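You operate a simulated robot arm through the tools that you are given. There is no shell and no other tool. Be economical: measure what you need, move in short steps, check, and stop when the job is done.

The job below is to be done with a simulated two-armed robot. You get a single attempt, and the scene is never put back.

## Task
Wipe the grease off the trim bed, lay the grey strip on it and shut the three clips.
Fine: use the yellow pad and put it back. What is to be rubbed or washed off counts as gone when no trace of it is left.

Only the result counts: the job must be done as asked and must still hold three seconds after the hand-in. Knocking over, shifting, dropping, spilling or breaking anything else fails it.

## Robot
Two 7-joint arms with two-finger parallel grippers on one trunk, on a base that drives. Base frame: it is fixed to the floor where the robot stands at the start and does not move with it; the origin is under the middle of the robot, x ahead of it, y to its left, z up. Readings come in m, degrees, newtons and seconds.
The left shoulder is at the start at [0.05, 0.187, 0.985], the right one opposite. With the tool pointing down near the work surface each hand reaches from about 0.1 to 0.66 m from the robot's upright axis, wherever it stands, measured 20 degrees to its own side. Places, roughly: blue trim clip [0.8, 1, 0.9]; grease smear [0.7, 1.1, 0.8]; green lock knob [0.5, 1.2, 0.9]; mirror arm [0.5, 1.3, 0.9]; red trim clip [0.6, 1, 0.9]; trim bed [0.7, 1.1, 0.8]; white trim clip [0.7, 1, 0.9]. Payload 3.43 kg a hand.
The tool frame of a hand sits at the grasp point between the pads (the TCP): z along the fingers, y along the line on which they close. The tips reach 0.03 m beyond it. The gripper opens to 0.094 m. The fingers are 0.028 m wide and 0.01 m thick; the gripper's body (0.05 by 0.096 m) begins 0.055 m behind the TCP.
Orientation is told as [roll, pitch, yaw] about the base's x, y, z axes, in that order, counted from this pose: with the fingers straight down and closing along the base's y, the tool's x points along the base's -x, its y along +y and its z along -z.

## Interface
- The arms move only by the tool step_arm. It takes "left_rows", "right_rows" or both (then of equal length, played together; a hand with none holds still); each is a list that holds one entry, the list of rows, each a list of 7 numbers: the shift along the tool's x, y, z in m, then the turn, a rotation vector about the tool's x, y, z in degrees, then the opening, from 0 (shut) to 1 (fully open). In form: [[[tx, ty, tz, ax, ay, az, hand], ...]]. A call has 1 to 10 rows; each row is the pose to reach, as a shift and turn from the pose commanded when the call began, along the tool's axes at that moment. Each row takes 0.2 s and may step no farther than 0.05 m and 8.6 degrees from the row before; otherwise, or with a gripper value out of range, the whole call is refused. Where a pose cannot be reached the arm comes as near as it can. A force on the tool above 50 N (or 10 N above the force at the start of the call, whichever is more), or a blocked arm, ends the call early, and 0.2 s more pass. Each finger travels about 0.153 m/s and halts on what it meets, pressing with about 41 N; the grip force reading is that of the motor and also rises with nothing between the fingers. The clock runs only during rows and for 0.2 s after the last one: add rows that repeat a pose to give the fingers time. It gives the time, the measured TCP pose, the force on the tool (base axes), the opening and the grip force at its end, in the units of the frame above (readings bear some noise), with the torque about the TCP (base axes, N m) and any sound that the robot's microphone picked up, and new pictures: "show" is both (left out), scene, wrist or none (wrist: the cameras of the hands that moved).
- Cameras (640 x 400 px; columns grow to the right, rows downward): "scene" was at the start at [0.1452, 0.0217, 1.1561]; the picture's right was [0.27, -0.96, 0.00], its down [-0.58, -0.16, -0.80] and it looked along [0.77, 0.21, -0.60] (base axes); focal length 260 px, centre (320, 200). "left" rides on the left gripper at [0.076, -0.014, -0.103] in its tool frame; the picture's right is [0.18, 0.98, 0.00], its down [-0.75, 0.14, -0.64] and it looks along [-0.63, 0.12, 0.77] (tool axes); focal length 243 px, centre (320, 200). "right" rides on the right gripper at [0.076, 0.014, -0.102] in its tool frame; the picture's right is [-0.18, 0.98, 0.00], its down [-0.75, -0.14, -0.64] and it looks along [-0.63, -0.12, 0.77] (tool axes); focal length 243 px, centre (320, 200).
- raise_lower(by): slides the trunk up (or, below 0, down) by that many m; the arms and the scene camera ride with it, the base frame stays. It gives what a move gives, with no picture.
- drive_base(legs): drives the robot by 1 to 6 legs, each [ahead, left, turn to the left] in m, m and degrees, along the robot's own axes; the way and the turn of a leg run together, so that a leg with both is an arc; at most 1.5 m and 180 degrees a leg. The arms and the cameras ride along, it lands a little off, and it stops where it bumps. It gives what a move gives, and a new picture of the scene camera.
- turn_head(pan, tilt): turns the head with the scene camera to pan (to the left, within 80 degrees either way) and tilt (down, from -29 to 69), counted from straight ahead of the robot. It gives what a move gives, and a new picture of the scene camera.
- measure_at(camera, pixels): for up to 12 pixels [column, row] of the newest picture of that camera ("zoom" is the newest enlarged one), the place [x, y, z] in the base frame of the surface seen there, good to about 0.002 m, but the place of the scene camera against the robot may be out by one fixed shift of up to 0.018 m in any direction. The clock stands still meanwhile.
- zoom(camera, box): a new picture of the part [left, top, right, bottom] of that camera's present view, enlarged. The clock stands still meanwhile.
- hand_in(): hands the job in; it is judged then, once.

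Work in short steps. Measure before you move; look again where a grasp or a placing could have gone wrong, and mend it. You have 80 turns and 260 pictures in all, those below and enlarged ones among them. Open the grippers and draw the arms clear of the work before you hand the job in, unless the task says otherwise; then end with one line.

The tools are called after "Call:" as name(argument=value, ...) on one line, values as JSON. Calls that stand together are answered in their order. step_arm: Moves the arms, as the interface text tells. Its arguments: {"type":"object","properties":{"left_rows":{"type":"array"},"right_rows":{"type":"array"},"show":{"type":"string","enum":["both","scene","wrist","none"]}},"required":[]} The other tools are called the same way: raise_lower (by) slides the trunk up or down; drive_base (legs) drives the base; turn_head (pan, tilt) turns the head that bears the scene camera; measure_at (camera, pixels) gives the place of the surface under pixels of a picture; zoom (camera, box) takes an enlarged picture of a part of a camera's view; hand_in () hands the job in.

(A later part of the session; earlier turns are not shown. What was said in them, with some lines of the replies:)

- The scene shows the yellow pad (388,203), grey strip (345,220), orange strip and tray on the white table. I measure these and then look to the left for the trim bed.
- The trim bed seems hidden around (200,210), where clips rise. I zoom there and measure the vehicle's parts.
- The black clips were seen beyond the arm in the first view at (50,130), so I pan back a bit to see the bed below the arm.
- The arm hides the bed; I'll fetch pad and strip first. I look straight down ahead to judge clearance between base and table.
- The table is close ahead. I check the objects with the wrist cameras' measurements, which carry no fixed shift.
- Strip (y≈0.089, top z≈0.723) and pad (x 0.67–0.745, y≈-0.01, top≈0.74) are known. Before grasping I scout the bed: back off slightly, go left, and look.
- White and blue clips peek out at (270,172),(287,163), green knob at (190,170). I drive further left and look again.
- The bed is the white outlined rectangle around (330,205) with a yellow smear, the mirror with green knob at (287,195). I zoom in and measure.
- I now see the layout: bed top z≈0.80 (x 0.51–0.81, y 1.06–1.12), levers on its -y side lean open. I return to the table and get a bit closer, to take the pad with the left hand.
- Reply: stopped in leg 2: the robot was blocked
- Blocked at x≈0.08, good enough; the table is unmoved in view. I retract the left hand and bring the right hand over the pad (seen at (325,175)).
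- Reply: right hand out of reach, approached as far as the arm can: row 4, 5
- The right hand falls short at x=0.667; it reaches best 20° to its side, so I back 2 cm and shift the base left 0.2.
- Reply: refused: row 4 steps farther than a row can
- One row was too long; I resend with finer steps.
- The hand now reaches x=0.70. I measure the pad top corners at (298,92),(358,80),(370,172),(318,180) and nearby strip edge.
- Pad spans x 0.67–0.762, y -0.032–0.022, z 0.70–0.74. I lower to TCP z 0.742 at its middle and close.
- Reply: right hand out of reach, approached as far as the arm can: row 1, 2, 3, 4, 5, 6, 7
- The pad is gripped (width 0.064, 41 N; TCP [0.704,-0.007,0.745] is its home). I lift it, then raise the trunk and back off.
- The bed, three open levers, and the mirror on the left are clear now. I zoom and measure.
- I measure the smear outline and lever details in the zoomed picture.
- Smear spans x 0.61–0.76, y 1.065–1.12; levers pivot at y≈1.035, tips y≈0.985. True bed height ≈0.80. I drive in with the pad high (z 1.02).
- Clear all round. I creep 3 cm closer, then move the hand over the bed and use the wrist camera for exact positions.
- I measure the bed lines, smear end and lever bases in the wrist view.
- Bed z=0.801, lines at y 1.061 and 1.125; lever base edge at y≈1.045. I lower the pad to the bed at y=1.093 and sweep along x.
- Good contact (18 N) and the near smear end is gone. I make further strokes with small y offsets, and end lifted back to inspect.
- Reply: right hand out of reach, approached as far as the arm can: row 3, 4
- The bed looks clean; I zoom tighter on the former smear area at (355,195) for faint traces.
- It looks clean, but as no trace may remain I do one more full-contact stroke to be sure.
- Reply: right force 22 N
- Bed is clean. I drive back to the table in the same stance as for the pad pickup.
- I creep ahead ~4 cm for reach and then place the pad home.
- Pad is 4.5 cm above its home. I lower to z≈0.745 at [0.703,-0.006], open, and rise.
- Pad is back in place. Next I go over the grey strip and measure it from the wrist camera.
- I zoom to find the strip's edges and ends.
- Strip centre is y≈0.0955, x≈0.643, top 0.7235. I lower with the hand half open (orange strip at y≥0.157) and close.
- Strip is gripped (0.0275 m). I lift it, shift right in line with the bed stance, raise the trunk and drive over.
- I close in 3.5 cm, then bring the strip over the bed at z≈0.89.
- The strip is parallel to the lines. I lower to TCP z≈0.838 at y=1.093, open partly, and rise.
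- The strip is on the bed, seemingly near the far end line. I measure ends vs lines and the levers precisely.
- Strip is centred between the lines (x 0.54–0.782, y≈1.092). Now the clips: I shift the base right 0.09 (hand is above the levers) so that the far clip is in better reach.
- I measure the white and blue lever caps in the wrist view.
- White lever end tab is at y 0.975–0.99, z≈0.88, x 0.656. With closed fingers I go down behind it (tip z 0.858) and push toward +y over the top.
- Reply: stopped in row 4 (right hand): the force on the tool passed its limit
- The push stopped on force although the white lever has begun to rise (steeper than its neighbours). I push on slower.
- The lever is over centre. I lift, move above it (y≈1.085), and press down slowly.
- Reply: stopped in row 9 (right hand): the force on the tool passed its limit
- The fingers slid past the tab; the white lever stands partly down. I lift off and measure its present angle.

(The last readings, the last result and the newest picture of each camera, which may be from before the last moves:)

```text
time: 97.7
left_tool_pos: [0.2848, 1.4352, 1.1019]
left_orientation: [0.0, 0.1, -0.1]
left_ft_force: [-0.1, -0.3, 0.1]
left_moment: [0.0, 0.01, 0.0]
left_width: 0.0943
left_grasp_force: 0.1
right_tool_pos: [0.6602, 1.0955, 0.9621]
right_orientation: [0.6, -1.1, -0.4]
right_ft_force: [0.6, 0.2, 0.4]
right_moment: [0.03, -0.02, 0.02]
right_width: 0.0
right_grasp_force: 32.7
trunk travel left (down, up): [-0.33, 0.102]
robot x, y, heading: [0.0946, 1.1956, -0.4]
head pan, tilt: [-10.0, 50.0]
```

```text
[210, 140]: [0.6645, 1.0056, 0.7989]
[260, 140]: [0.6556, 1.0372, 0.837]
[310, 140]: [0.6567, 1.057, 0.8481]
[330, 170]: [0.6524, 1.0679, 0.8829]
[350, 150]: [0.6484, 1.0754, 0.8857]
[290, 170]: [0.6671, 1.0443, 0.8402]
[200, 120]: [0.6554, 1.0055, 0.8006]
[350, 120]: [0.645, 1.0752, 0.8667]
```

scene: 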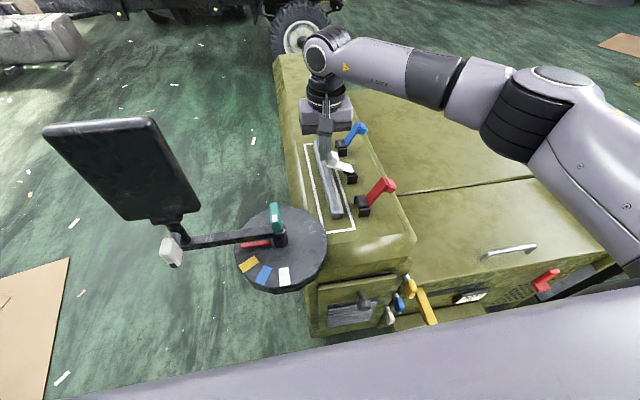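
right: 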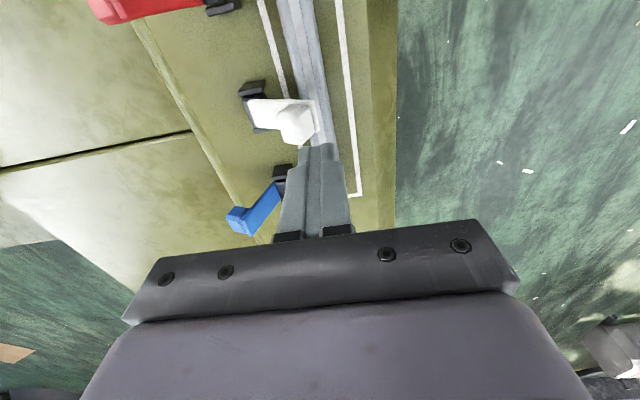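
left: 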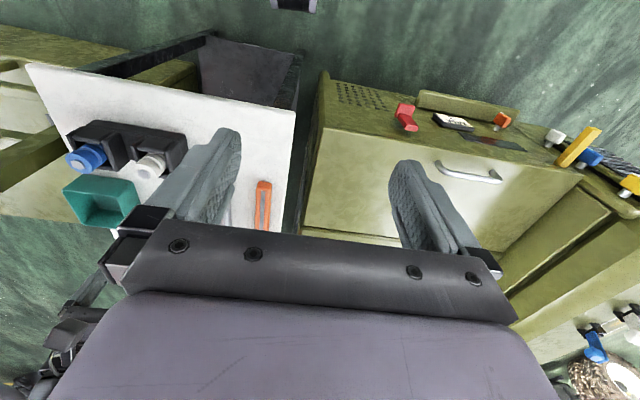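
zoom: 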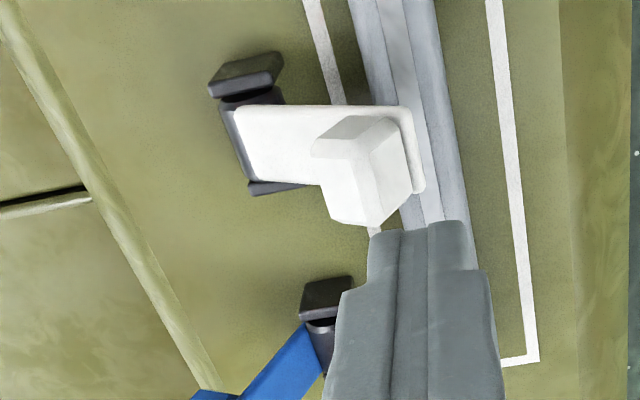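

The lever stands at ~29°, tab top at (1.07, z 0.885). I press down from y 1.062 along its arc (down and toward +y).

Call:
step_arm(right_rows=[[[0.004, -0.033, 0.0, 0, 0, 0, 0], [0.004, -0.033, 0.03, 0, 0, 0, 0], [0.004, -0.033, 0.044, 0, 0, 0, 0], [0.004, -0.03, 0.05, 0, 0, 0, 0], [0.004, -0.025, 0.057, 0, 0, 0, 0], [0.004, -0.019, 0.064, 0, 0, 0, 0], [0.004, -0.014, 0.071, 0, 0, 0, 0], [0.004, -0.011, 0.078, 0, 0, 0, 0], [0.004, -0.009, 0.083, 0, 0, 0, 0], [0.004, -0.009, 0.086, 0, 0, 0, 0]]], show="wrist")

Call:
zoom(camera="right", box=[160, 60, 400, 210])

```text
time: 99.9
left_tool_pos: [0.2839, 1.4338, 1.1022]
left_orientation: [0.1, 0.0, 0.0]
left_ft_force: [0.5, 0.2, 0.4]
left_moment: [0.04, 0.02, -0.02]
left_width: 0.0939
left_grasp_force: 0.1
right_tool_pos: [0.6575, 1.0852, 0.877]
right_orientation: [0.5, -1.4, -0.7]
right_ft_force: [1.8, -17.4, 17.2]
right_moment: [-0.29, 0.13, 0.12]
right_width: 0.0
right_grasp_force: 32.9
trunk travel left (down, up): [-0.33, 0.102]
robot x, y, heading: [0.0957, 1.1983, 0.1]
head pan, tilt: [-10.0, 50.0]
```

right: 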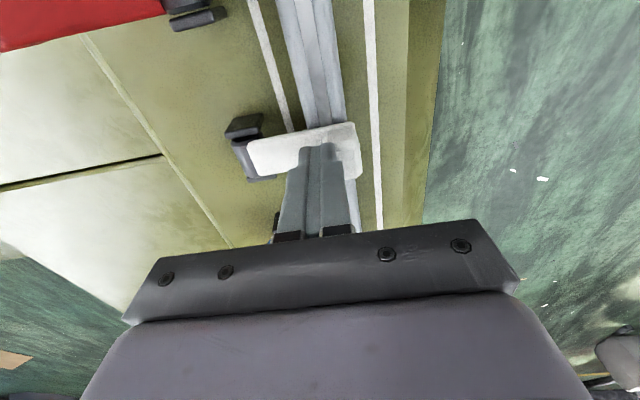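

```text
2.67 times, centred on (280, 135) of right
```

zoom: 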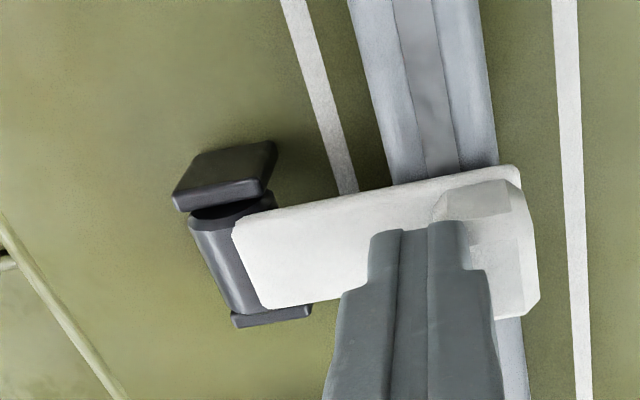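

The lever is nearly flat. I press further down until firm contact, listening for a click, then lift.

Call:
step_arm(right_rows=[[[0, -0.003, 0.004, 0, 0, 0, 0], [0, -0.004, 0.008, 0, 0, 0, 0], [0, -0.004, 0.012, 0, 0, 0, 0], [0, -0.004, 0.015, 0, 0, 0, 0], [0, -0.004, 0.015, 0, 0, 0, 0]]], show="none")

Call:
step_arm(right_rows=[[[0, -0.002, -0.03, 0, 0, 0, 0], [0, -0.004, -0.07, 0, 0, 0, 0], [0.03, -0.03, -0.11, 0, 0, 0, 0], [0.06, -0.07, -0.11, 0, 0, 0, 0], [0.09, -0.11, -0.11, 0, 0, 0, 0], [0.1, -0.14, -0.11, 0, 0, 0, 0], [0.1, -0.14, -0.11, 0, 0, 0, 0]]], show="both")

Call:
zoom(camera="scene", box=[285, 80, 425, 240])

```text
time: 101.1
left_tool_pos: [0.2828, 1.4351, 1.1023]
left_orientation: [0.0, -0.1, -0.1]
left_ft_force: [0.3, -0.3, 1.1]
left_moment: [0.0, 0.03, -0.02]
left_width: 0.0941
left_grasp_force: 0.0
right_tool_pos: [0.657, 1.0834, 0.8612]
right_orientation: [0.5, -1.3, -0.4]
right_ft_force: [-5.2, -14.9, 25.5]
right_moment: [-0.53, 0.45, 0.15]
right_width: 0.0001
right_grasp_force: 32.7
trunk travel left (down, up): [-0.33, 0.102]
robot x, y, heading: [0.0937, 1.1963, 0.1]
head pan, tilt: [-10.0, 50.0]
```

```text
refused: row 3 steps farther than a row can; nothing moved
```

```text
2.50 times, centred on (355, 160) of scene
```

zoom: 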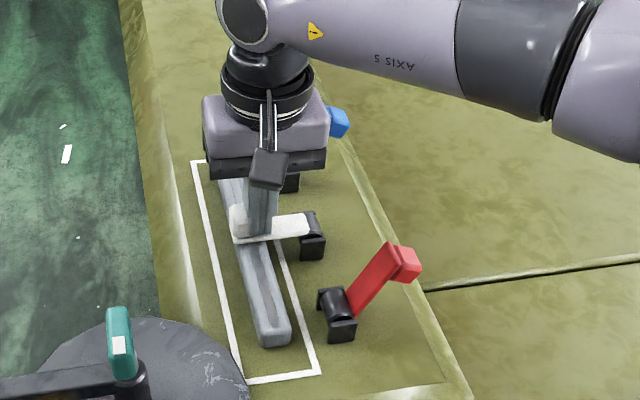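

The lever now lies flat on the strip (tip at z 0.831). I lift and move to behind the red lever.

Call:
step_arm(right_rows=[[[0, -0.002, -0.03, 0, 0, 0, 0], [0, -0.004, -0.07, 0, 0, 0, 0], [0.02, -0.02, -0.11, 0, 0, 0, 0], [0.045, -0.06, -0.12, 0, 0, 0, 0], [0.07, -0.1, -0.12, 0, 0, 0, 0], [0.095, -0.14, -0.12, 0, 0, 0, 0], [0.095, -0.14, -0.12, 0, 0, 0, 0]]], show="both")

Call:
zoom(camera="right", box=[300, 0, 540, 200])

Call:
zoom(camera="scene", box=[285, 80, 425, 240])

```text
time: 102.7
left_tool_pos: [0.2854, 1.4354, 1.1017]
left_orientation: [0.0, 0.2, -0.1]
left_ft_force: [-0.4, 0.5, -0.8]
left_moment: [0.0, 0.04, -0.02]
left_width: 0.0941
left_grasp_force: 0.0
right_tool_pos: [0.5601, 0.9465, 0.9766]
right_orientation: [0.6, -1.1, -0.3]
right_ft_force: [1.0, -0.6, 0.7]
right_moment: [0.0, 0.0, 0.01]
right_width: 0.0
right_grasp_force: 32.5
trunk travel left (down, up): [-0.33, 0.102]
robot x, y, heading: [0.0954, 1.2013, 0.1]
head pan, tilt: [-10.0, 50.0]
```

scene: 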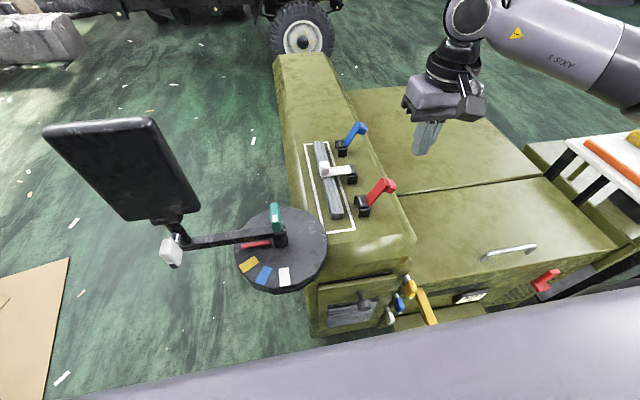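
right: 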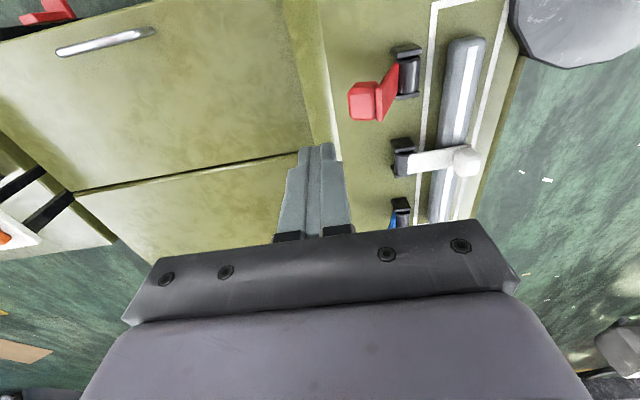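

```text
2.00 times, centred on (420, 100) of right
```

zoom: 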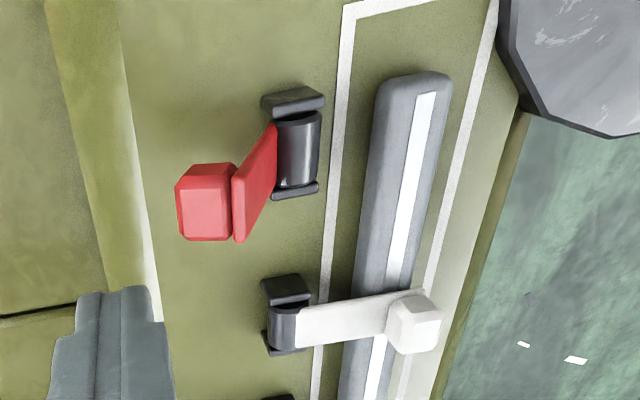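

```text
2.50 times, centred on (355, 160) of scene
```

zoom: 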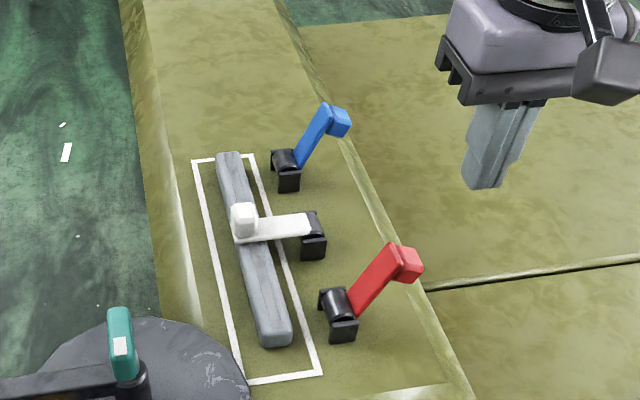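

White is shut flat. For red (tab x≈0.563): go down behind it and push slowly toward +y.

Call:
step_arm(right_rows=[[[-0.004, 0, 0.045, 0, 0, 0, 0], [-0.004, 0, 0.083, 0, 0, 0, 0], [-0.004, 0.012, 0.083, 0, 0, 0, 0], [-0.004, 0.019, 0.083, 0, 0, 0, 0], [-0.004, 0.026, 0.083, 0, 0, 0, 0], [-0.004, 0.034, 0.083, 0, 0, 0, 0], [-0.004, 0.042, 0.083, 0, 0, 0, 0], [-0.004, 0.05, 0.083, 0, 0, 0, 0], [-0.004, 0.058, 0.083, 0, 0, 0, 0], [-0.004, 0.066, 0.083, 0, 0, 0, 0]]], show="wrist")

```text
time: 104.0
left_tool_pos: [0.2865, 1.434, 1.1017]
left_orientation: [-0.1, 0.1, -0.2]
left_ft_force: [1.0, -0.2, 0.5]
left_moment: [-0.01, -0.04, -0.02]
left_width: 0.094
left_grasp_force: 0.0
right_tool_pos: [0.5692, 0.9646, 0.8977]
right_orientation: [-0.2, -1.7, -1.2]
right_ft_force: [-2.1, -5.5, 4.6]
right_moment: [-0.12, 0.13, 0.1]
right_width: 0.0002
right_grasp_force: 32.8
trunk travel left (down, up): [-0.33, 0.102]
robot x, y, heading: [0.094, 1.1984, -0.2]
head pan, tilt: [-10.0, 50.0]
stopped in row 6 (right hand): the force on the tool passed its limit (the readings are from after the stop); the commanded pose is now the measured one
```

right: 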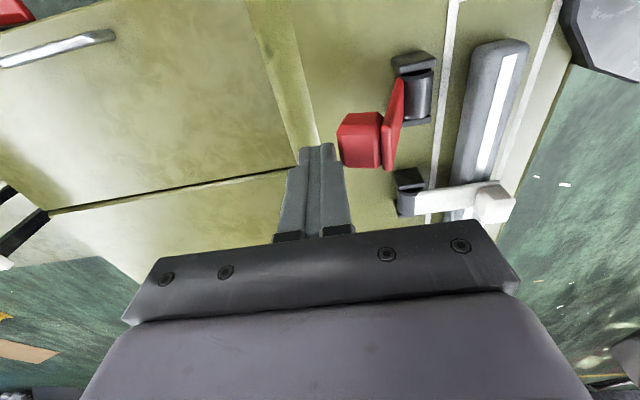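

As with white, it stopped at first; I continue with the same slow push that worked.

Call:
step_arm(right_rows=[[[0.002, 0.006, -0.002, 0, 0, 0, 0], [0.003, 0.012, -0.002, 0, 0, 0, 0], [0.004, 0.018, -0.002, 0, 0, 0, 0], [0.004, 0.025, -0.002, 0, 0, 0, 0], [0.004, 0.032, -0.002, 0, 0, 0, 0], [0.004, 0.04, -0.002, 0, 0, 0, 0], [0.004, 0.05, -0.002, 0, 0, 0, 0], [0.004, 0.06, -0.002, 0, 0, 0, 0], [0.004, 0.07, -0.002, 0, 0, 0, 0], [0.004, 0.079, -0.002, 0, 0, 0, 0]]], show="wrist")

```text
time: 106.2
left_tool_pos: [0.285, 1.4333, 1.1012]
left_orientation: [0.0, 0.1, -0.2]
left_ft_force: [0.6, -0.4, 0.0]
left_moment: [0.0, 0.01, 0.03]
left_width: 0.0943
left_grasp_force: 0.1
right_tool_pos: [0.5659, 1.0462, 0.9003]
right_orientation: [-0.1, -1.6, -1.1]
right_ft_force: [-1.2, -0.7, -0.2]
right_moment: [0.01, -0.01, 0.01]
right_width: 0.0
right_grasp_force: 33.2
trunk travel left (down, up): [-0.33, 0.102]
robot x, y, heading: [0.0894, 1.2005, -0.0]
head pan, tilt: [-10.0, 50.0]
```

right: 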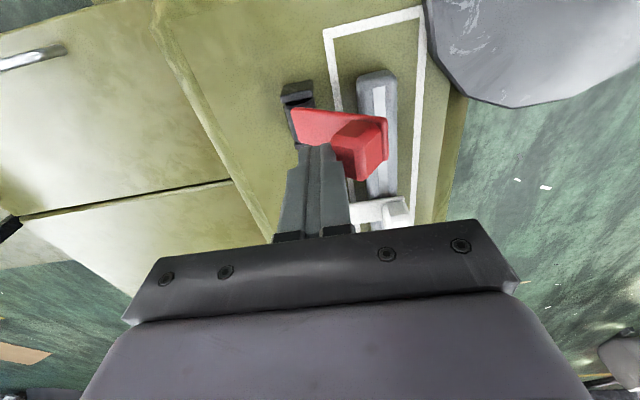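

Red is past centre. Same press: lift, come over y 1.062, and follow the arc down.

Call:
step_arm(right_rows=[[[0.002, 0, -0.037, 0, 0, 0, 0], [0.002, 0.016, -0.037, 0, 0, 0, 0], [0.002, 0.0165, -0.018, 0, 0, 0, 0], [0.002, 0.0195, -0.012, 0, 0, 0, 0], [0.002, 0.0245, -0.005, 0, 0, 0, 0], [0.002, 0.0305, 0.002, 0, 0, 0, 0], [0.002, 0.0355, 0.009, 0, 0, 0, 0], [0.002, 0.0385, 0.016, 0, 0, 0, 0], [0.002, 0.0405, 0.023, 0, 0, 0, 0], [0.002, 0.039, 0.03, 0, 0, 0, 0]]], show="wrist")

```text
time: 107.4
left_tool_pos: [0.2858, 1.4332, 1.1014]
left_orientation: [0.0, 0.1, -0.1]
left_ft_force: [0.5, -1.0, -0.6]
left_moment: [0.04, 0.01, 0.01]
left_width: 0.0938
left_grasp_force: 0.1
right_tool_pos: [0.5663, 1.0754, 0.911]
right_orientation: [1.3, -2.3, -0.7]
right_ft_force: [-0.4, -0.2, -1.0]
right_moment: [0.04, 0.02, -0.02]
right_width: 0.0
right_grasp_force: 32.9
trunk travel left (down, up): [-0.33, 0.102]
robot x, y, heading: [0.0967, 1.1956, 0.2]
head pan, tilt: [-10.0, 50.0]
stopped in row 5 (right hand): the force on the tool passed its limit (the readings are from after the stop); the commanded pose is now the measured one
```

right: 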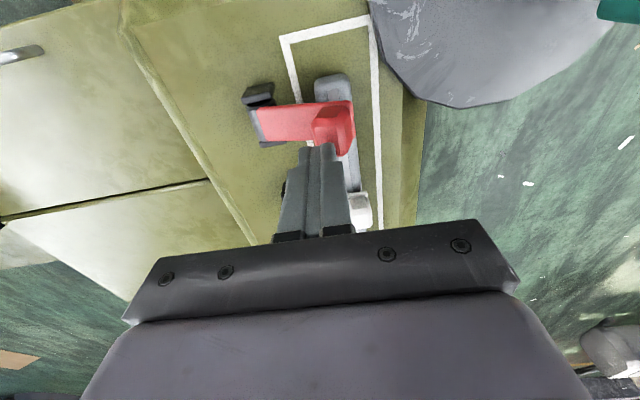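

Stopped on force with the lever further down; I measure lever and tab now.

Call:
measure_at(camera="right", pixels=[[270, 125], [290, 122], [305, 122], [325, 118], [325, 135], [345, 135], [335, 110], [345, 108]])

Call:
zoom(camera="right", box=[230, 60, 410, 210])

```text
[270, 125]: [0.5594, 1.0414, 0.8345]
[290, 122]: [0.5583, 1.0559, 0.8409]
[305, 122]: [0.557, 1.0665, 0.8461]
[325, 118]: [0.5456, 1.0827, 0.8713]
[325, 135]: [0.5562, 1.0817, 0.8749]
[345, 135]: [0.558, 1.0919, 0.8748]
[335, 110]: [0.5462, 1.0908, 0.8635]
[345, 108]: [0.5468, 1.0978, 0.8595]
```

```text
2.67 times, centred on (320, 135) of right
```

zoom: 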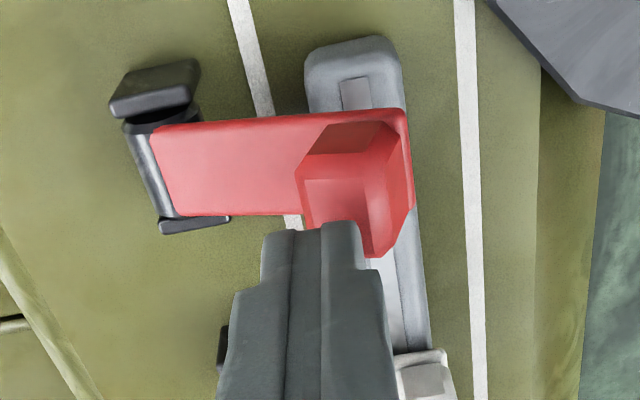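

Lever at ~25°, tab y 1.08–1.09, lever centre x 0.558. I press on the lever arm just inside the tab (y≈1.061) and follow it down.

Call:
step_arm(right_rows=[[[0.004, -0.005, -0.02, 0, 0, 0, 0], [0.008, -0.015, -0.02, 0, 0, 0, 0], [0.008, -0.015, 0.0, 0, 0, 0, 0], [0.008, -0.015, 0.02, 0, 0, 0, 0], [0.008, -0.015, 0.03, 0, 0, 0, 0], [0.008, -0.014, 0.036, 0, 0, 0, 0], [0.008, -0.012, 0.041, 0, 0, 0, 0], [0.008, -0.009, 0.045, 0, 0, 0, 0], [0.008, -0.006, 0.049, 0, 0, 0, 0], [0.008, -0.004, 0.052, 0, 0, 0, 0]]], show="wrist")

Call:
zoom(camera="right", box=[230, 60, 410, 210])

```text
time: 109.6
left_tool_pos: [0.284, 1.435, 1.1024]
left_orientation: [0.0, -0.1, -0.2]
left_ft_force: [0.0, 0.3, -0.6]
left_moment: [-0.05, 0.02, 0.01]
left_width: 0.094
left_grasp_force: 0.0
right_tool_pos: [0.5595, 1.0718, 0.863]
right_orientation: [1.2, -2.5, -0.7]
right_ft_force: [-2.6, -7.6, 14.4]
right_moment: [-0.3, 0.23, 0.11]
right_width: 0.0001
right_grasp_force: 32.9
trunk travel left (down, up): [-0.33, 0.102]
robot x, y, heading: [0.0947, 1.1975, -0.3]
head pan, tilt: [-10.0, 50.0]
```

right: 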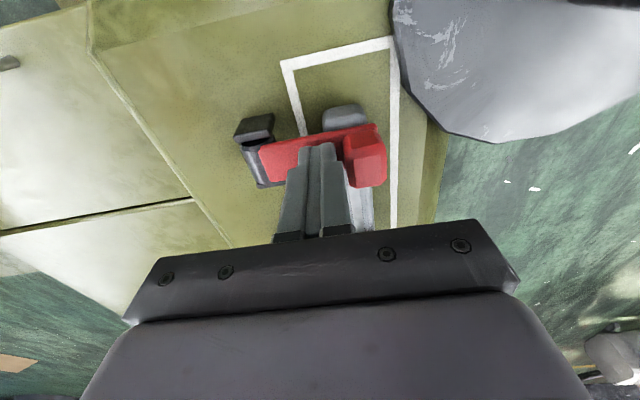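

```text
2.67 times, centred on (320, 135) of right
```

zoom: 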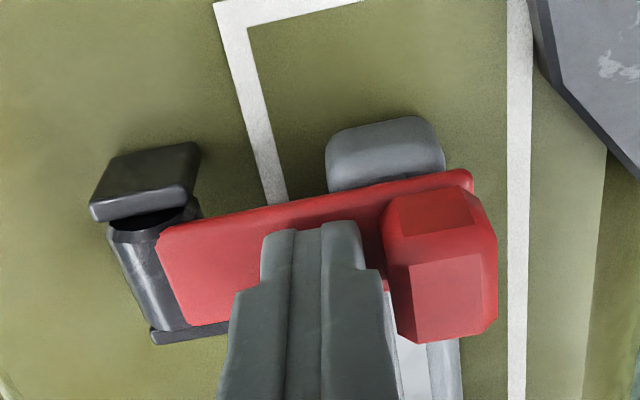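

Red is nearly flat. One more press of a few mm, then lift.

Call:
step_arm(right_rows=[[[0, 0.002, 0.004, 0, 0, 0, 0], [0, 0.002, 0.008, 0, 0, 0, 0], [0, 0.002, 0.01, 0, 0, 0, 0], [0, 0.002, 0.01, 0, 0, 0, 0]]], show="none")

Call:
step_arm(right_rows=[[[0, 0, -0.03, 0, 0, 0, 0], [0, -0.01, -0.07, 0, 0, 0, 0], [0, -0.03, -0.11, 0, 0, 0, 0], [-0.02, -0.07, -0.12, 0, 0, 0, 0], [-0.05, -0.11, -0.12, 0, 0, 0, 0], [-0.09, -0.13, -0.12, 0, 0, 0, 0], [-0.13, -0.135, -0.12, 0, 0, 0, 0], [-0.13, -0.135, -0.12, 0, 0, 0, 0]]], show="both")

Call:
zoom(camera="scene", box=[285, 80, 425, 240])

```text
time: 110.1
left_tool_pos: [0.2838, 1.4355, 1.1015]
left_orientation: [-0.1, 0.0, -0.1]
left_ft_force: [-0.6, 0.4, -0.6]
left_moment: [-0.02, 0.01, 0.0]
left_width: 0.0937
left_grasp_force: 0.0
right_tool_pos: [0.5602, 1.0731, 0.8613]
right_orientation: [1.2, -2.9, -0.7]
right_ft_force: [-8.8, -3.6, 17.5]
right_moment: [-0.19, 0.51, 0.01]
right_width: 0.0
right_grasp_force: 33.5
trunk travel left (down, up): [-0.33, 0.102]
robot x, y, heading: [0.096, 1.1976, -0.2]
head pan, tilt: [-10.0, 50.0]
stopped in row 2 (right hand): the force on the tool passed its limit (the readings are from after the stop); the commanded pose is now the measured one
```

```text
time: 111.9
left_tool_pos: [0.2844, 1.4345, 1.1019]
left_orientation: [0.0, 0.1, -0.2]
left_ft_force: [-0.5, -0.1, -0.4]
left_moment: [0.02, 0.03, -0.01]
left_width: 0.0939
left_grasp_force: 0.1
right_tool_pos: [0.6819, 0.9352, 0.9829]
right_orientation: [1.2, -2.7, -0.7]
right_ft_force: [-0.4, 0.3, -0.4]
right_moment: [0.0, 0.02, 0.01]
right_width: 0.0
right_grasp_force: 32.8
trunk travel left (down, up): [-0.33, 0.102]
robot x, y, heading: [0.0925, 1.1998, -0.4]
head pan, tilt: [-10.0, 50.0]
```

scene: 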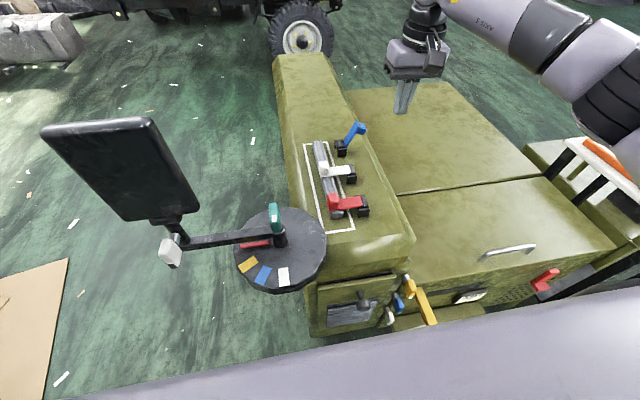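
right: 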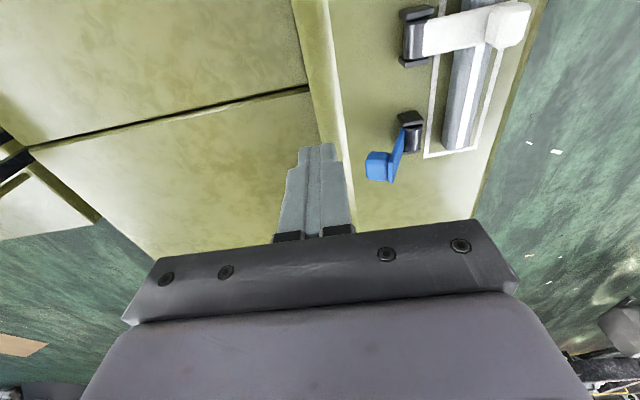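

```text
2.50 times, centred on (355, 160) of scene
```

zoom: 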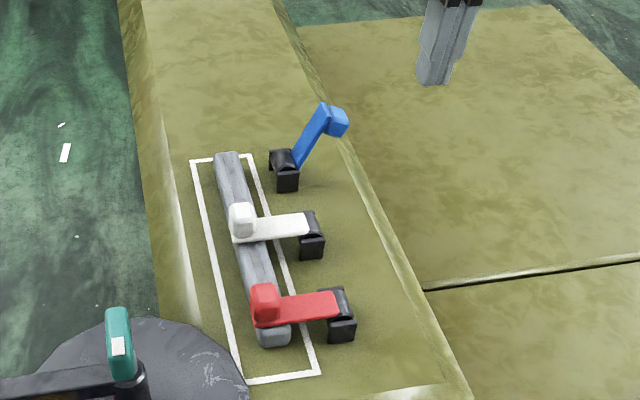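

Red is shut. For blue I tilt the fingers forward ~21° for reach and move to x≈0.74, still high and behind the lever.

Call:
step_arm(right_rows=[[[-0.01, 0, 0, 0, -7, 0, 0], [-0.025, 0.003, 0, 0, -14, 0, 0], [-0.045, 0.003, 0, 0, -21, 0, 0], [-0.058, 0.003, 0, 0, -21, 0, 0], [-0.058, 0.003, 0.03, 0, -21, 0, 0], [-0.058, 0.003, 0.03, 0, -21, 0, 0]]], show="both")

```text
time: 113.3
left_tool_pos: [0.2852, 1.4346, 1.1011]
left_orientation: [0.0, 0.2, -0.1]
left_ft_force: [-0.1, 0.6, -0.5]
left_moment: [-0.04, -0.01, 0.01]
left_width: 0.0942
left_grasp_force: 0.0
right_tool_pos: [0.7418, 0.9363, 0.9552]
right_orientation: [1.3, -23.8, -1.2]
right_ft_force: [0.7, -0.4, -0.1]
right_moment: [0.04, 0.03, 0.02]
right_width: 0.0001
right_grasp_force: 32.9
trunk travel left (down, up): [-0.33, 0.102]
robot x, y, heading: [0.0958, 1.2006, -0.1]
head pan, tilt: [-10.0, 50.0]
```

scene: 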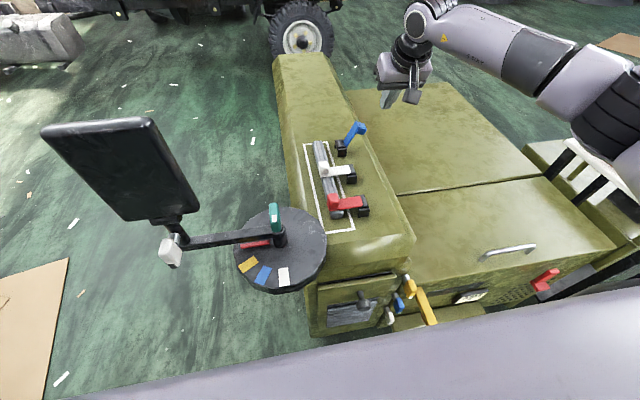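
right: 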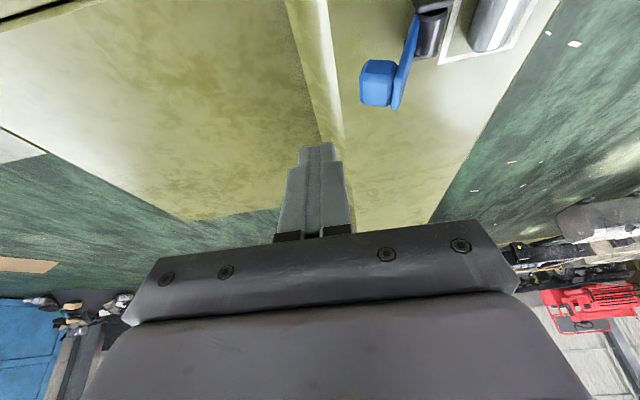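

Tilt is reached at [0.742,0.936,0.955]. I go straight down behind the blue tab and push slowly toward +y.

Call:
step_arm(right_rows=[[[0.0135, 0, 0.03, 0, 0, 0, 0], [0.0265, 0, 0.06, 0, 0, 0, 0], [0.0265, 0.012, 0.06, 0, 0, 0, 0], [0.0265, 0.02, 0.06, 0, 0, 0, 0], [0.0265, 0.025, 0.06, 0, 0, 0, 0], [0.0265, 0.03, 0.06, 0, 0, 0, 0], [0.0265, 0.035, 0.06, 0, 0, 0, 0], [0.0265, 0.04, 0.06, 0, 0, 0, 0], [0.0265, 0.046, 0.06, 0, 0, 0, 0], [0.0265, 0.052, 0.06, 0, 0, 0, 0]]], show="wrist")

```text
time: 115.5
left_tool_pos: [0.2809, 1.4327, 1.1024]
left_orientation: [0.0, -0.2, -0.2]
left_ft_force: [0.2, -0.5, -1.1]
left_moment: [0.03, 0.0, -0.01]
left_width: 0.094
left_grasp_force: 0.1
right_tool_pos: [0.7399, 0.9905, 0.8938]
right_orientation: [1.2, -23.9, -1.4]
right_ft_force: [-28.0, -14.2, 24.3]
right_moment: [0.08, -0.03, 0.14]
right_width: 0.0
right_grasp_force: 32.7
trunk travel left (down, up): [-0.33, 0.102]
robot x, y, heading: [0.094, 1.2017, -0.3]
head pan, tilt: [-10.0, 50.0]
```

right: 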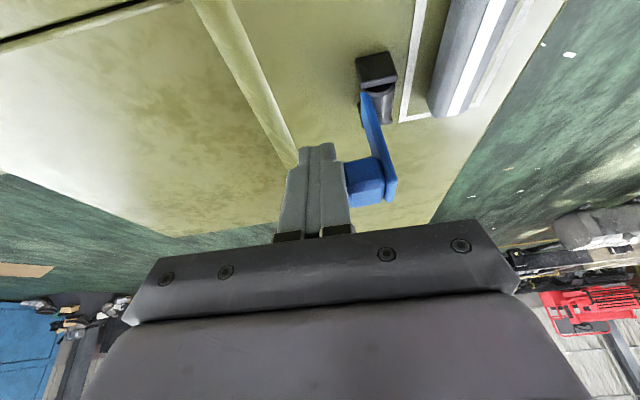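

Lever is nearly upright. Some upward load exists, so I ease up 3 mm along the tool while pushing on.

Call:
step_arm(right_rows=[[[0, 0.003, -0.004, 0, 0, 0, 0], [0, 0.009, -0.004, 0, 0, 0, 0], [0, 0.016, -0.004, 0, 0, 0, 0], [0, 0.023, -0.004, 0, 0, 0, 0], [0, 0.03, -0.004, 0, 0, 0, 0], [0, 0.037, -0.004, 0, 0, 0, 0], [0, 0.044, -0.004, 0, 0, 0, 0], [0, 0.05, -0.004, 0, 0, 0, 0], [0, 0.055, -0.004, 0, 0, 0, 0]]], show="wrist")

```text
time: 117.5
left_tool_pos: [0.2842, 1.4342, 1.1011]
left_orientation: [0.0, 0.1, -0.2]
left_ft_force: [0.7, -0.5, 0.4]
left_moment: [-0.01, 0.01, -0.01]
left_width: 0.094
left_grasp_force: 0.1
right_tool_pos: [0.7432, 1.0448, 0.8963]
right_orientation: [1.3, -23.7, -1.3]
right_ft_force: [-1.1, 0.0, 0.6]
right_moment: [0.0, 0.01, -0.02]
right_width: 0.0
right_grasp_force: 33.0
trunk travel left (down, up): [-0.33, 0.102]
robot x, y, heading: [0.095, 1.2015, -0.0]
head pan, tilt: [-10.0, 50.0]
```

right: 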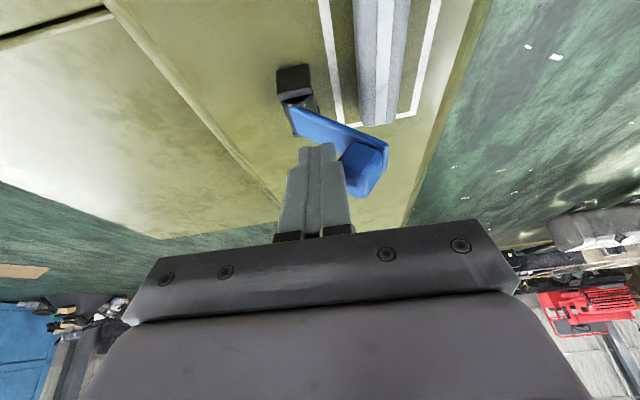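

Blue is past centre. I measure lever arm and tab before pressing.

Call:
measure_at(camera="right", pixels=[[305, 118], [325, 130], [345, 138], [355, 155], [370, 160], [365, 180], [378, 145]])

```text
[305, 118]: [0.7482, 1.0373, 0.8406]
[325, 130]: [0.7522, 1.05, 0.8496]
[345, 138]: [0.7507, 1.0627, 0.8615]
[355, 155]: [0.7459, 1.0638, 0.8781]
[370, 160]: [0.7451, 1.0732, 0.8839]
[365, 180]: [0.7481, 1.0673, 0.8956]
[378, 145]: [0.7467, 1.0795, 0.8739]
```

Lever is at ~42°. My finger already sits on the inside of the tab, so I push +y and down together along the arc.

Call:
step_arm(right_rows=[[[0.001, 0.005, 0.003, 0, 0, 0, 0], [0.0025, 0.01, 0.0055, 0, 0, 0, 0], [0.004, 0.014, 0.009, 0, 0, 0, 0], [0.0055, 0.017, 0.0128, 0, 0, 0, 0], [0.007, 0.02, 0.0165, 0, 0, 0, 0], [0.009, 0.022, 0.02, 0, 0, 0, 0], [0.0105, 0.024, 0.0238, 0, 0, 0, 0], [0.012, 0.026, 0.0275, 0, 0, 0, 0], [0.0133, 0.028, 0.03, 0, 0, 0, 0], [0.0141, 0.028, 0.032, 0, 0, 0, 0]]], show="wrist")

Call:
zoom(camera="right", box=[230, 60, 410, 210])

```text
time: 119.7
left_tool_pos: [0.2846, 1.4343, 1.1019]
left_orientation: [0.0, 0.0, -0.1]
left_ft_force: [0.2, -0.3, -0.2]
left_moment: [-0.04, 0.0, -0.02]
left_width: 0.0938
left_grasp_force: 0.1
right_tool_pos: [0.7434, 1.0743, 0.8638]
right_orientation: [1.3, -24.0, -1.3]
right_ft_force: [-2.1, -1.4, 6.1]
right_moment: [-0.05, 0.01, 0.02]
right_width: 0.0
right_grasp_force: 33.1
trunk travel left (down, up): [-0.33, 0.102]
robot x, y, heading: [0.0916, 1.2006, -0.2]
head pan, tilt: [-10.0, 50.0]
```

right: 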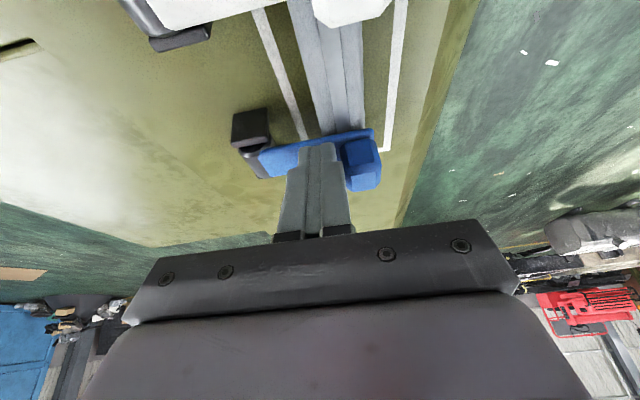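

```text
2.67 times, centred on (320, 135) of right
```

zoom: 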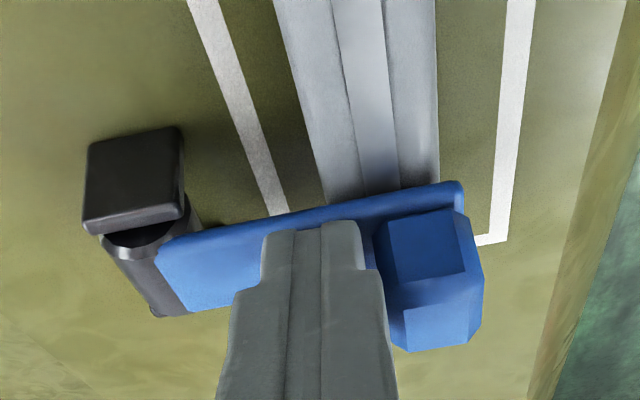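

Blue is down almost flat. I press a few mm more, then lift up and clear.

Call:
step_arm(right_rows=[[[0.0012, 0.001, 0.0028, 0, 0, 0, 0], [0.0024, 0.002, 0.0055, 0, 0, 0, 0], [0.0036, 0.002, 0.008, 0, 0, 0, 0], [0.0036, 0.002, 0.008, 0, 0, 0, 0]]], show="none")

Call:
step_arm(right_rows=[[[-0.012, 0, -0.028, 0, 0, 0, 0], [-0.03, -0.003, -0.065, 0, 0, 0, 0], [-0.04, -0.01, -0.11, 0, 0, 0, 0], [-0.025, -0.03, -0.15, 0, 7, 0, 0], [0.005, -0.05, -0.18, 0, 14, 0, 0], [0.035, -0.07, -0.2, 0, 21, 0, 0], [0.07, -0.09, -0.22, 0, 23, 0, 0], [0.11, -0.11, -0.23, 0, 23, 0, 0], [0.11, -0.11, -0.23, 0, 23, 0, 0]]], show="both")

Call:
zoom(camera="scene", box=[285, 100, 405, 240])

```text
time: 120.7
left_tool_pos: [0.2808, 1.4338, 1.103]
left_orientation: [0.0, -0.3, -0.2]
left_ft_force: [-0.6, 0.7, -0.2]
left_moment: [-0.01, 0.04, 0.01]
left_width: 0.0938
left_grasp_force: 0.2
right_tool_pos: [0.7438, 1.0752, 0.8625]
right_orientation: [1.4, -24.7, -1.4]
right_ft_force: [-11.9, -9.4, 41.7]
right_moment: [-0.47, 0.25, -0.01]
right_width: 0.0
right_grasp_force: 33.2
trunk travel left (down, up): [-0.33, 0.102]
robot x, y, heading: [0.0918, 1.2033, -0.2]
head pan, tilt: [-10.0, 50.0]
```

```text
time: 122.7
left_tool_pos: [0.2858, 1.4327, 1.1022]
left_orientation: [0.0, 0.0, -0.3]
left_ft_force: [-0.6, 0.7, -0.5]
left_moment: [0.04, 0.0, -0.01]
left_width: 0.0941
left_grasp_force: 0.0
right_tool_pos: [0.5489, 0.964, 1.0193]
right_orientation: [1.2, -0.7, -0.8]
right_ft_force: [-0.5, -0.2, 0.2]
right_moment: [-0.02, 0.01, -0.01]
right_width: 0.0
right_grasp_force: 32.8
trunk travel left (down, up): [-0.33, 0.102]
robot x, y, heading: [0.0913, 1.2015, -0.2]
head pan, tilt: [-10.0, 50.0]
```

scene: 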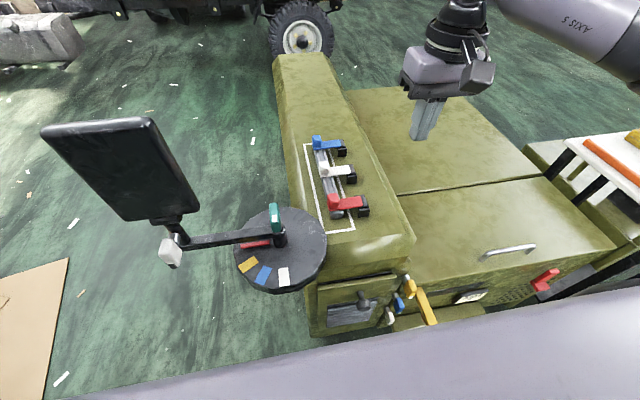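
right: 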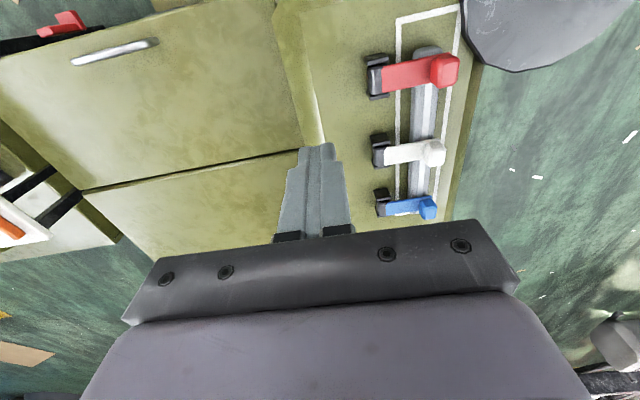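

```text
2.86 times, centred on (345, 170) of scene
```

zoom: 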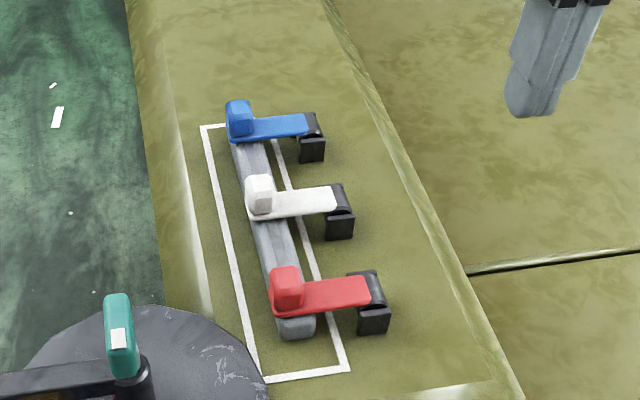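

All three are down. I check flatness of each lever by wrist-camera heights.

Call:
measure_at(camera="right", pixels=[[392, 78], [410, 75], [424, 72], [392, 155], [405, 154], [420, 152], [394, 208], [405, 208], [415, 206], [428, 100], [424, 180], [408, 40]])

Call:
zoom(camera="right", box=[340, 0, 500, 220])

```text
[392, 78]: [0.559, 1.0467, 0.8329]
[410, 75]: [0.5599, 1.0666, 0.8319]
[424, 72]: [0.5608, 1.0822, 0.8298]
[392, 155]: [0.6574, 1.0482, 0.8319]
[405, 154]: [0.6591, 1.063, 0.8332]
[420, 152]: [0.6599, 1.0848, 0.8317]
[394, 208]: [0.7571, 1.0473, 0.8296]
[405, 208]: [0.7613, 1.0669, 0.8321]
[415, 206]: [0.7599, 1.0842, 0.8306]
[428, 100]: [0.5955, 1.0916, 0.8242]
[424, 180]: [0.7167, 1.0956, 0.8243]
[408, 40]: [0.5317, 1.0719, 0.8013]
```

```text
1.82 times, centred on (420, 110) of right
```

zoom: 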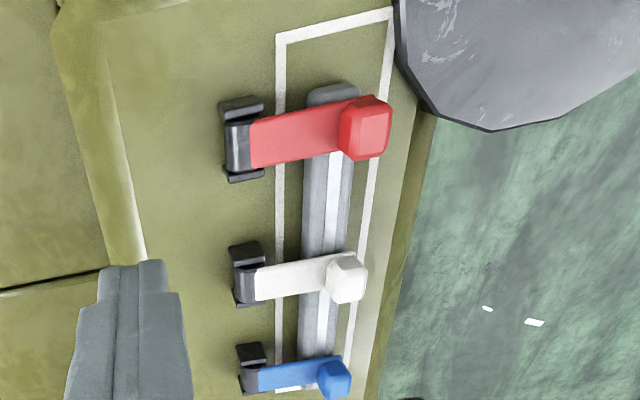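

All levers lie level (z≈0.831) on the strip. I open the right gripper and back the robot away.

Call:
step_arm(right_rows=[[[0, 0, -0.02, 0, 0, 0, 0.5], [0, 0, -0.03, 0, 0, 0, 1], [0, 0, -0.03, 0, 0, 0, 1]]], show="none")

Call:
drive_base(legs=[[-0.35, 0, 0]])

Call:
turn_head(pan=-30, tilt=30)

Call:
zoom(camera="scene", box=[160, 80, 640, 380])

```text
time: 123.5
left_tool_pos: [0.2849, 1.4338, 1.1015]
left_orientation: [0.0, 0.1, -0.2]
left_ft_force: [-0.1, 0.0, 0.1]
left_moment: [0.0, -0.01, 0.01]
left_width: 0.0942
left_grasp_force: 0.0
right_tool_pos: [0.548, 0.9638, 1.049]
right_orientation: [1.3, -0.7, -0.8]
right_ft_force: [-1.2, -1.1, -1.2]
right_moment: [0.0, 0.05, 0.0]
right_width: 0.0942
right_grasp_force: 0.0
trunk travel left (down, up): [-0.33, 0.102]
robot x, y, heading: [0.0921, 1.1995, -0.1]
head pan, tilt: [-10.0, 50.0]
```

```text
time: 125.8
left_tool_pos: [-0.0688, 1.4356, 1.1026]
left_orientation: [0.0, 0.0, 0.3]
left_ft_force: [-0.1, 0.2, 0.5]
left_moment: [0.0, 0.03, -0.05]
left_width: 0.0938
left_grasp_force: 0.2
right_tool_pos: [0.1982, 0.9685, 1.0482]
right_orientation: [1.1, -0.8, -0.2]
right_ft_force: [0.1, -0.6, 0.7]
right_moment: [0.02, 0.02, -0.02]
right_width: 0.0939
right_grasp_force: 0.1
trunk travel left (down, up): [-0.33, 0.102]
robot x, y, heading: [-0.2586, 1.2022, 0.3]
head pan, tilt: [-10.0, 50.0]
```

scene: 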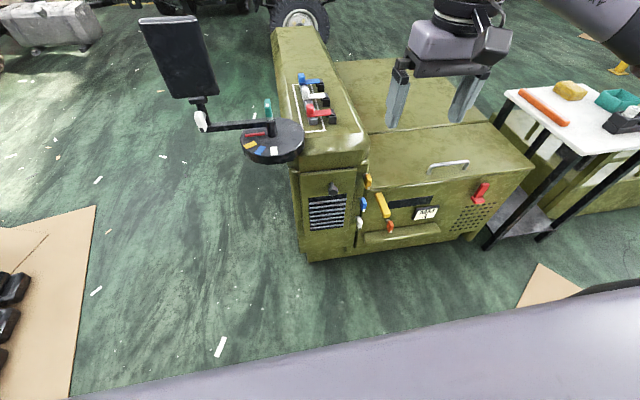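

```text
time: 126.6
left_tool_pos: [-0.0677, 1.4364, 1.1018]
left_orientation: [0.0, 0.2, 0.3]
left_ft_force: [-0.2, -0.3, 0.9]
left_moment: [0.0, 0.02, 0.01]
left_width: 0.0941
left_grasp_force: 0.0
right_tool_pos: [0.1997, 0.9673, 1.0479]
right_orientation: [1.3, -0.7, -0.3]
right_ft_force: [-0.8, -0.5, -0.3]
right_moment: [0.02, -0.03, 0.01]
right_width: 0.0941
right_grasp_force: 0.0
trunk travel left (down, up): [-0.33, 0.102]
robot x, y, heading: [-0.2578, 1.2011, 0.3]
head pan, tilt: [-30.0, 30.0]
```

scene: 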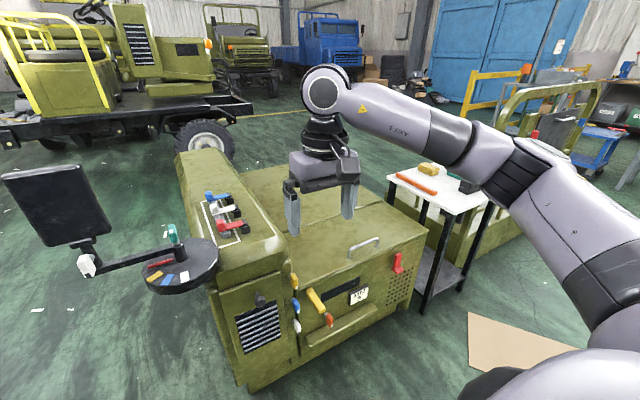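

```text
1.33 times, centred on (400, 230) of scene
```

zoom: 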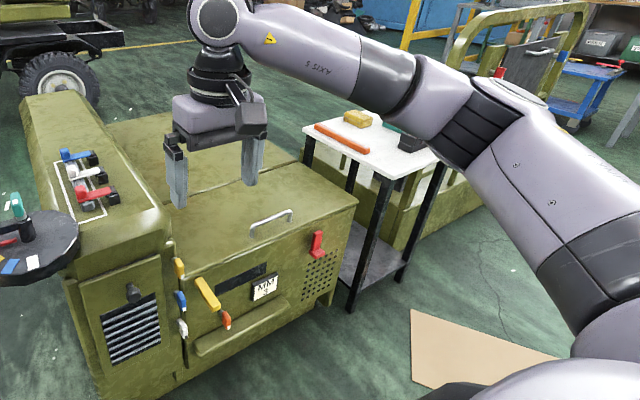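

The clips are shut, the pad is on the table, and the robot is clear of the work, so I hand in.

Call:
hand_in()

```text
The job is handed in.
```

I wiped the trim bed until no grease was visible, laid the grey strip centred on it and shut all three clips flat. The yellow pad is back in its place, and the job is handed in.
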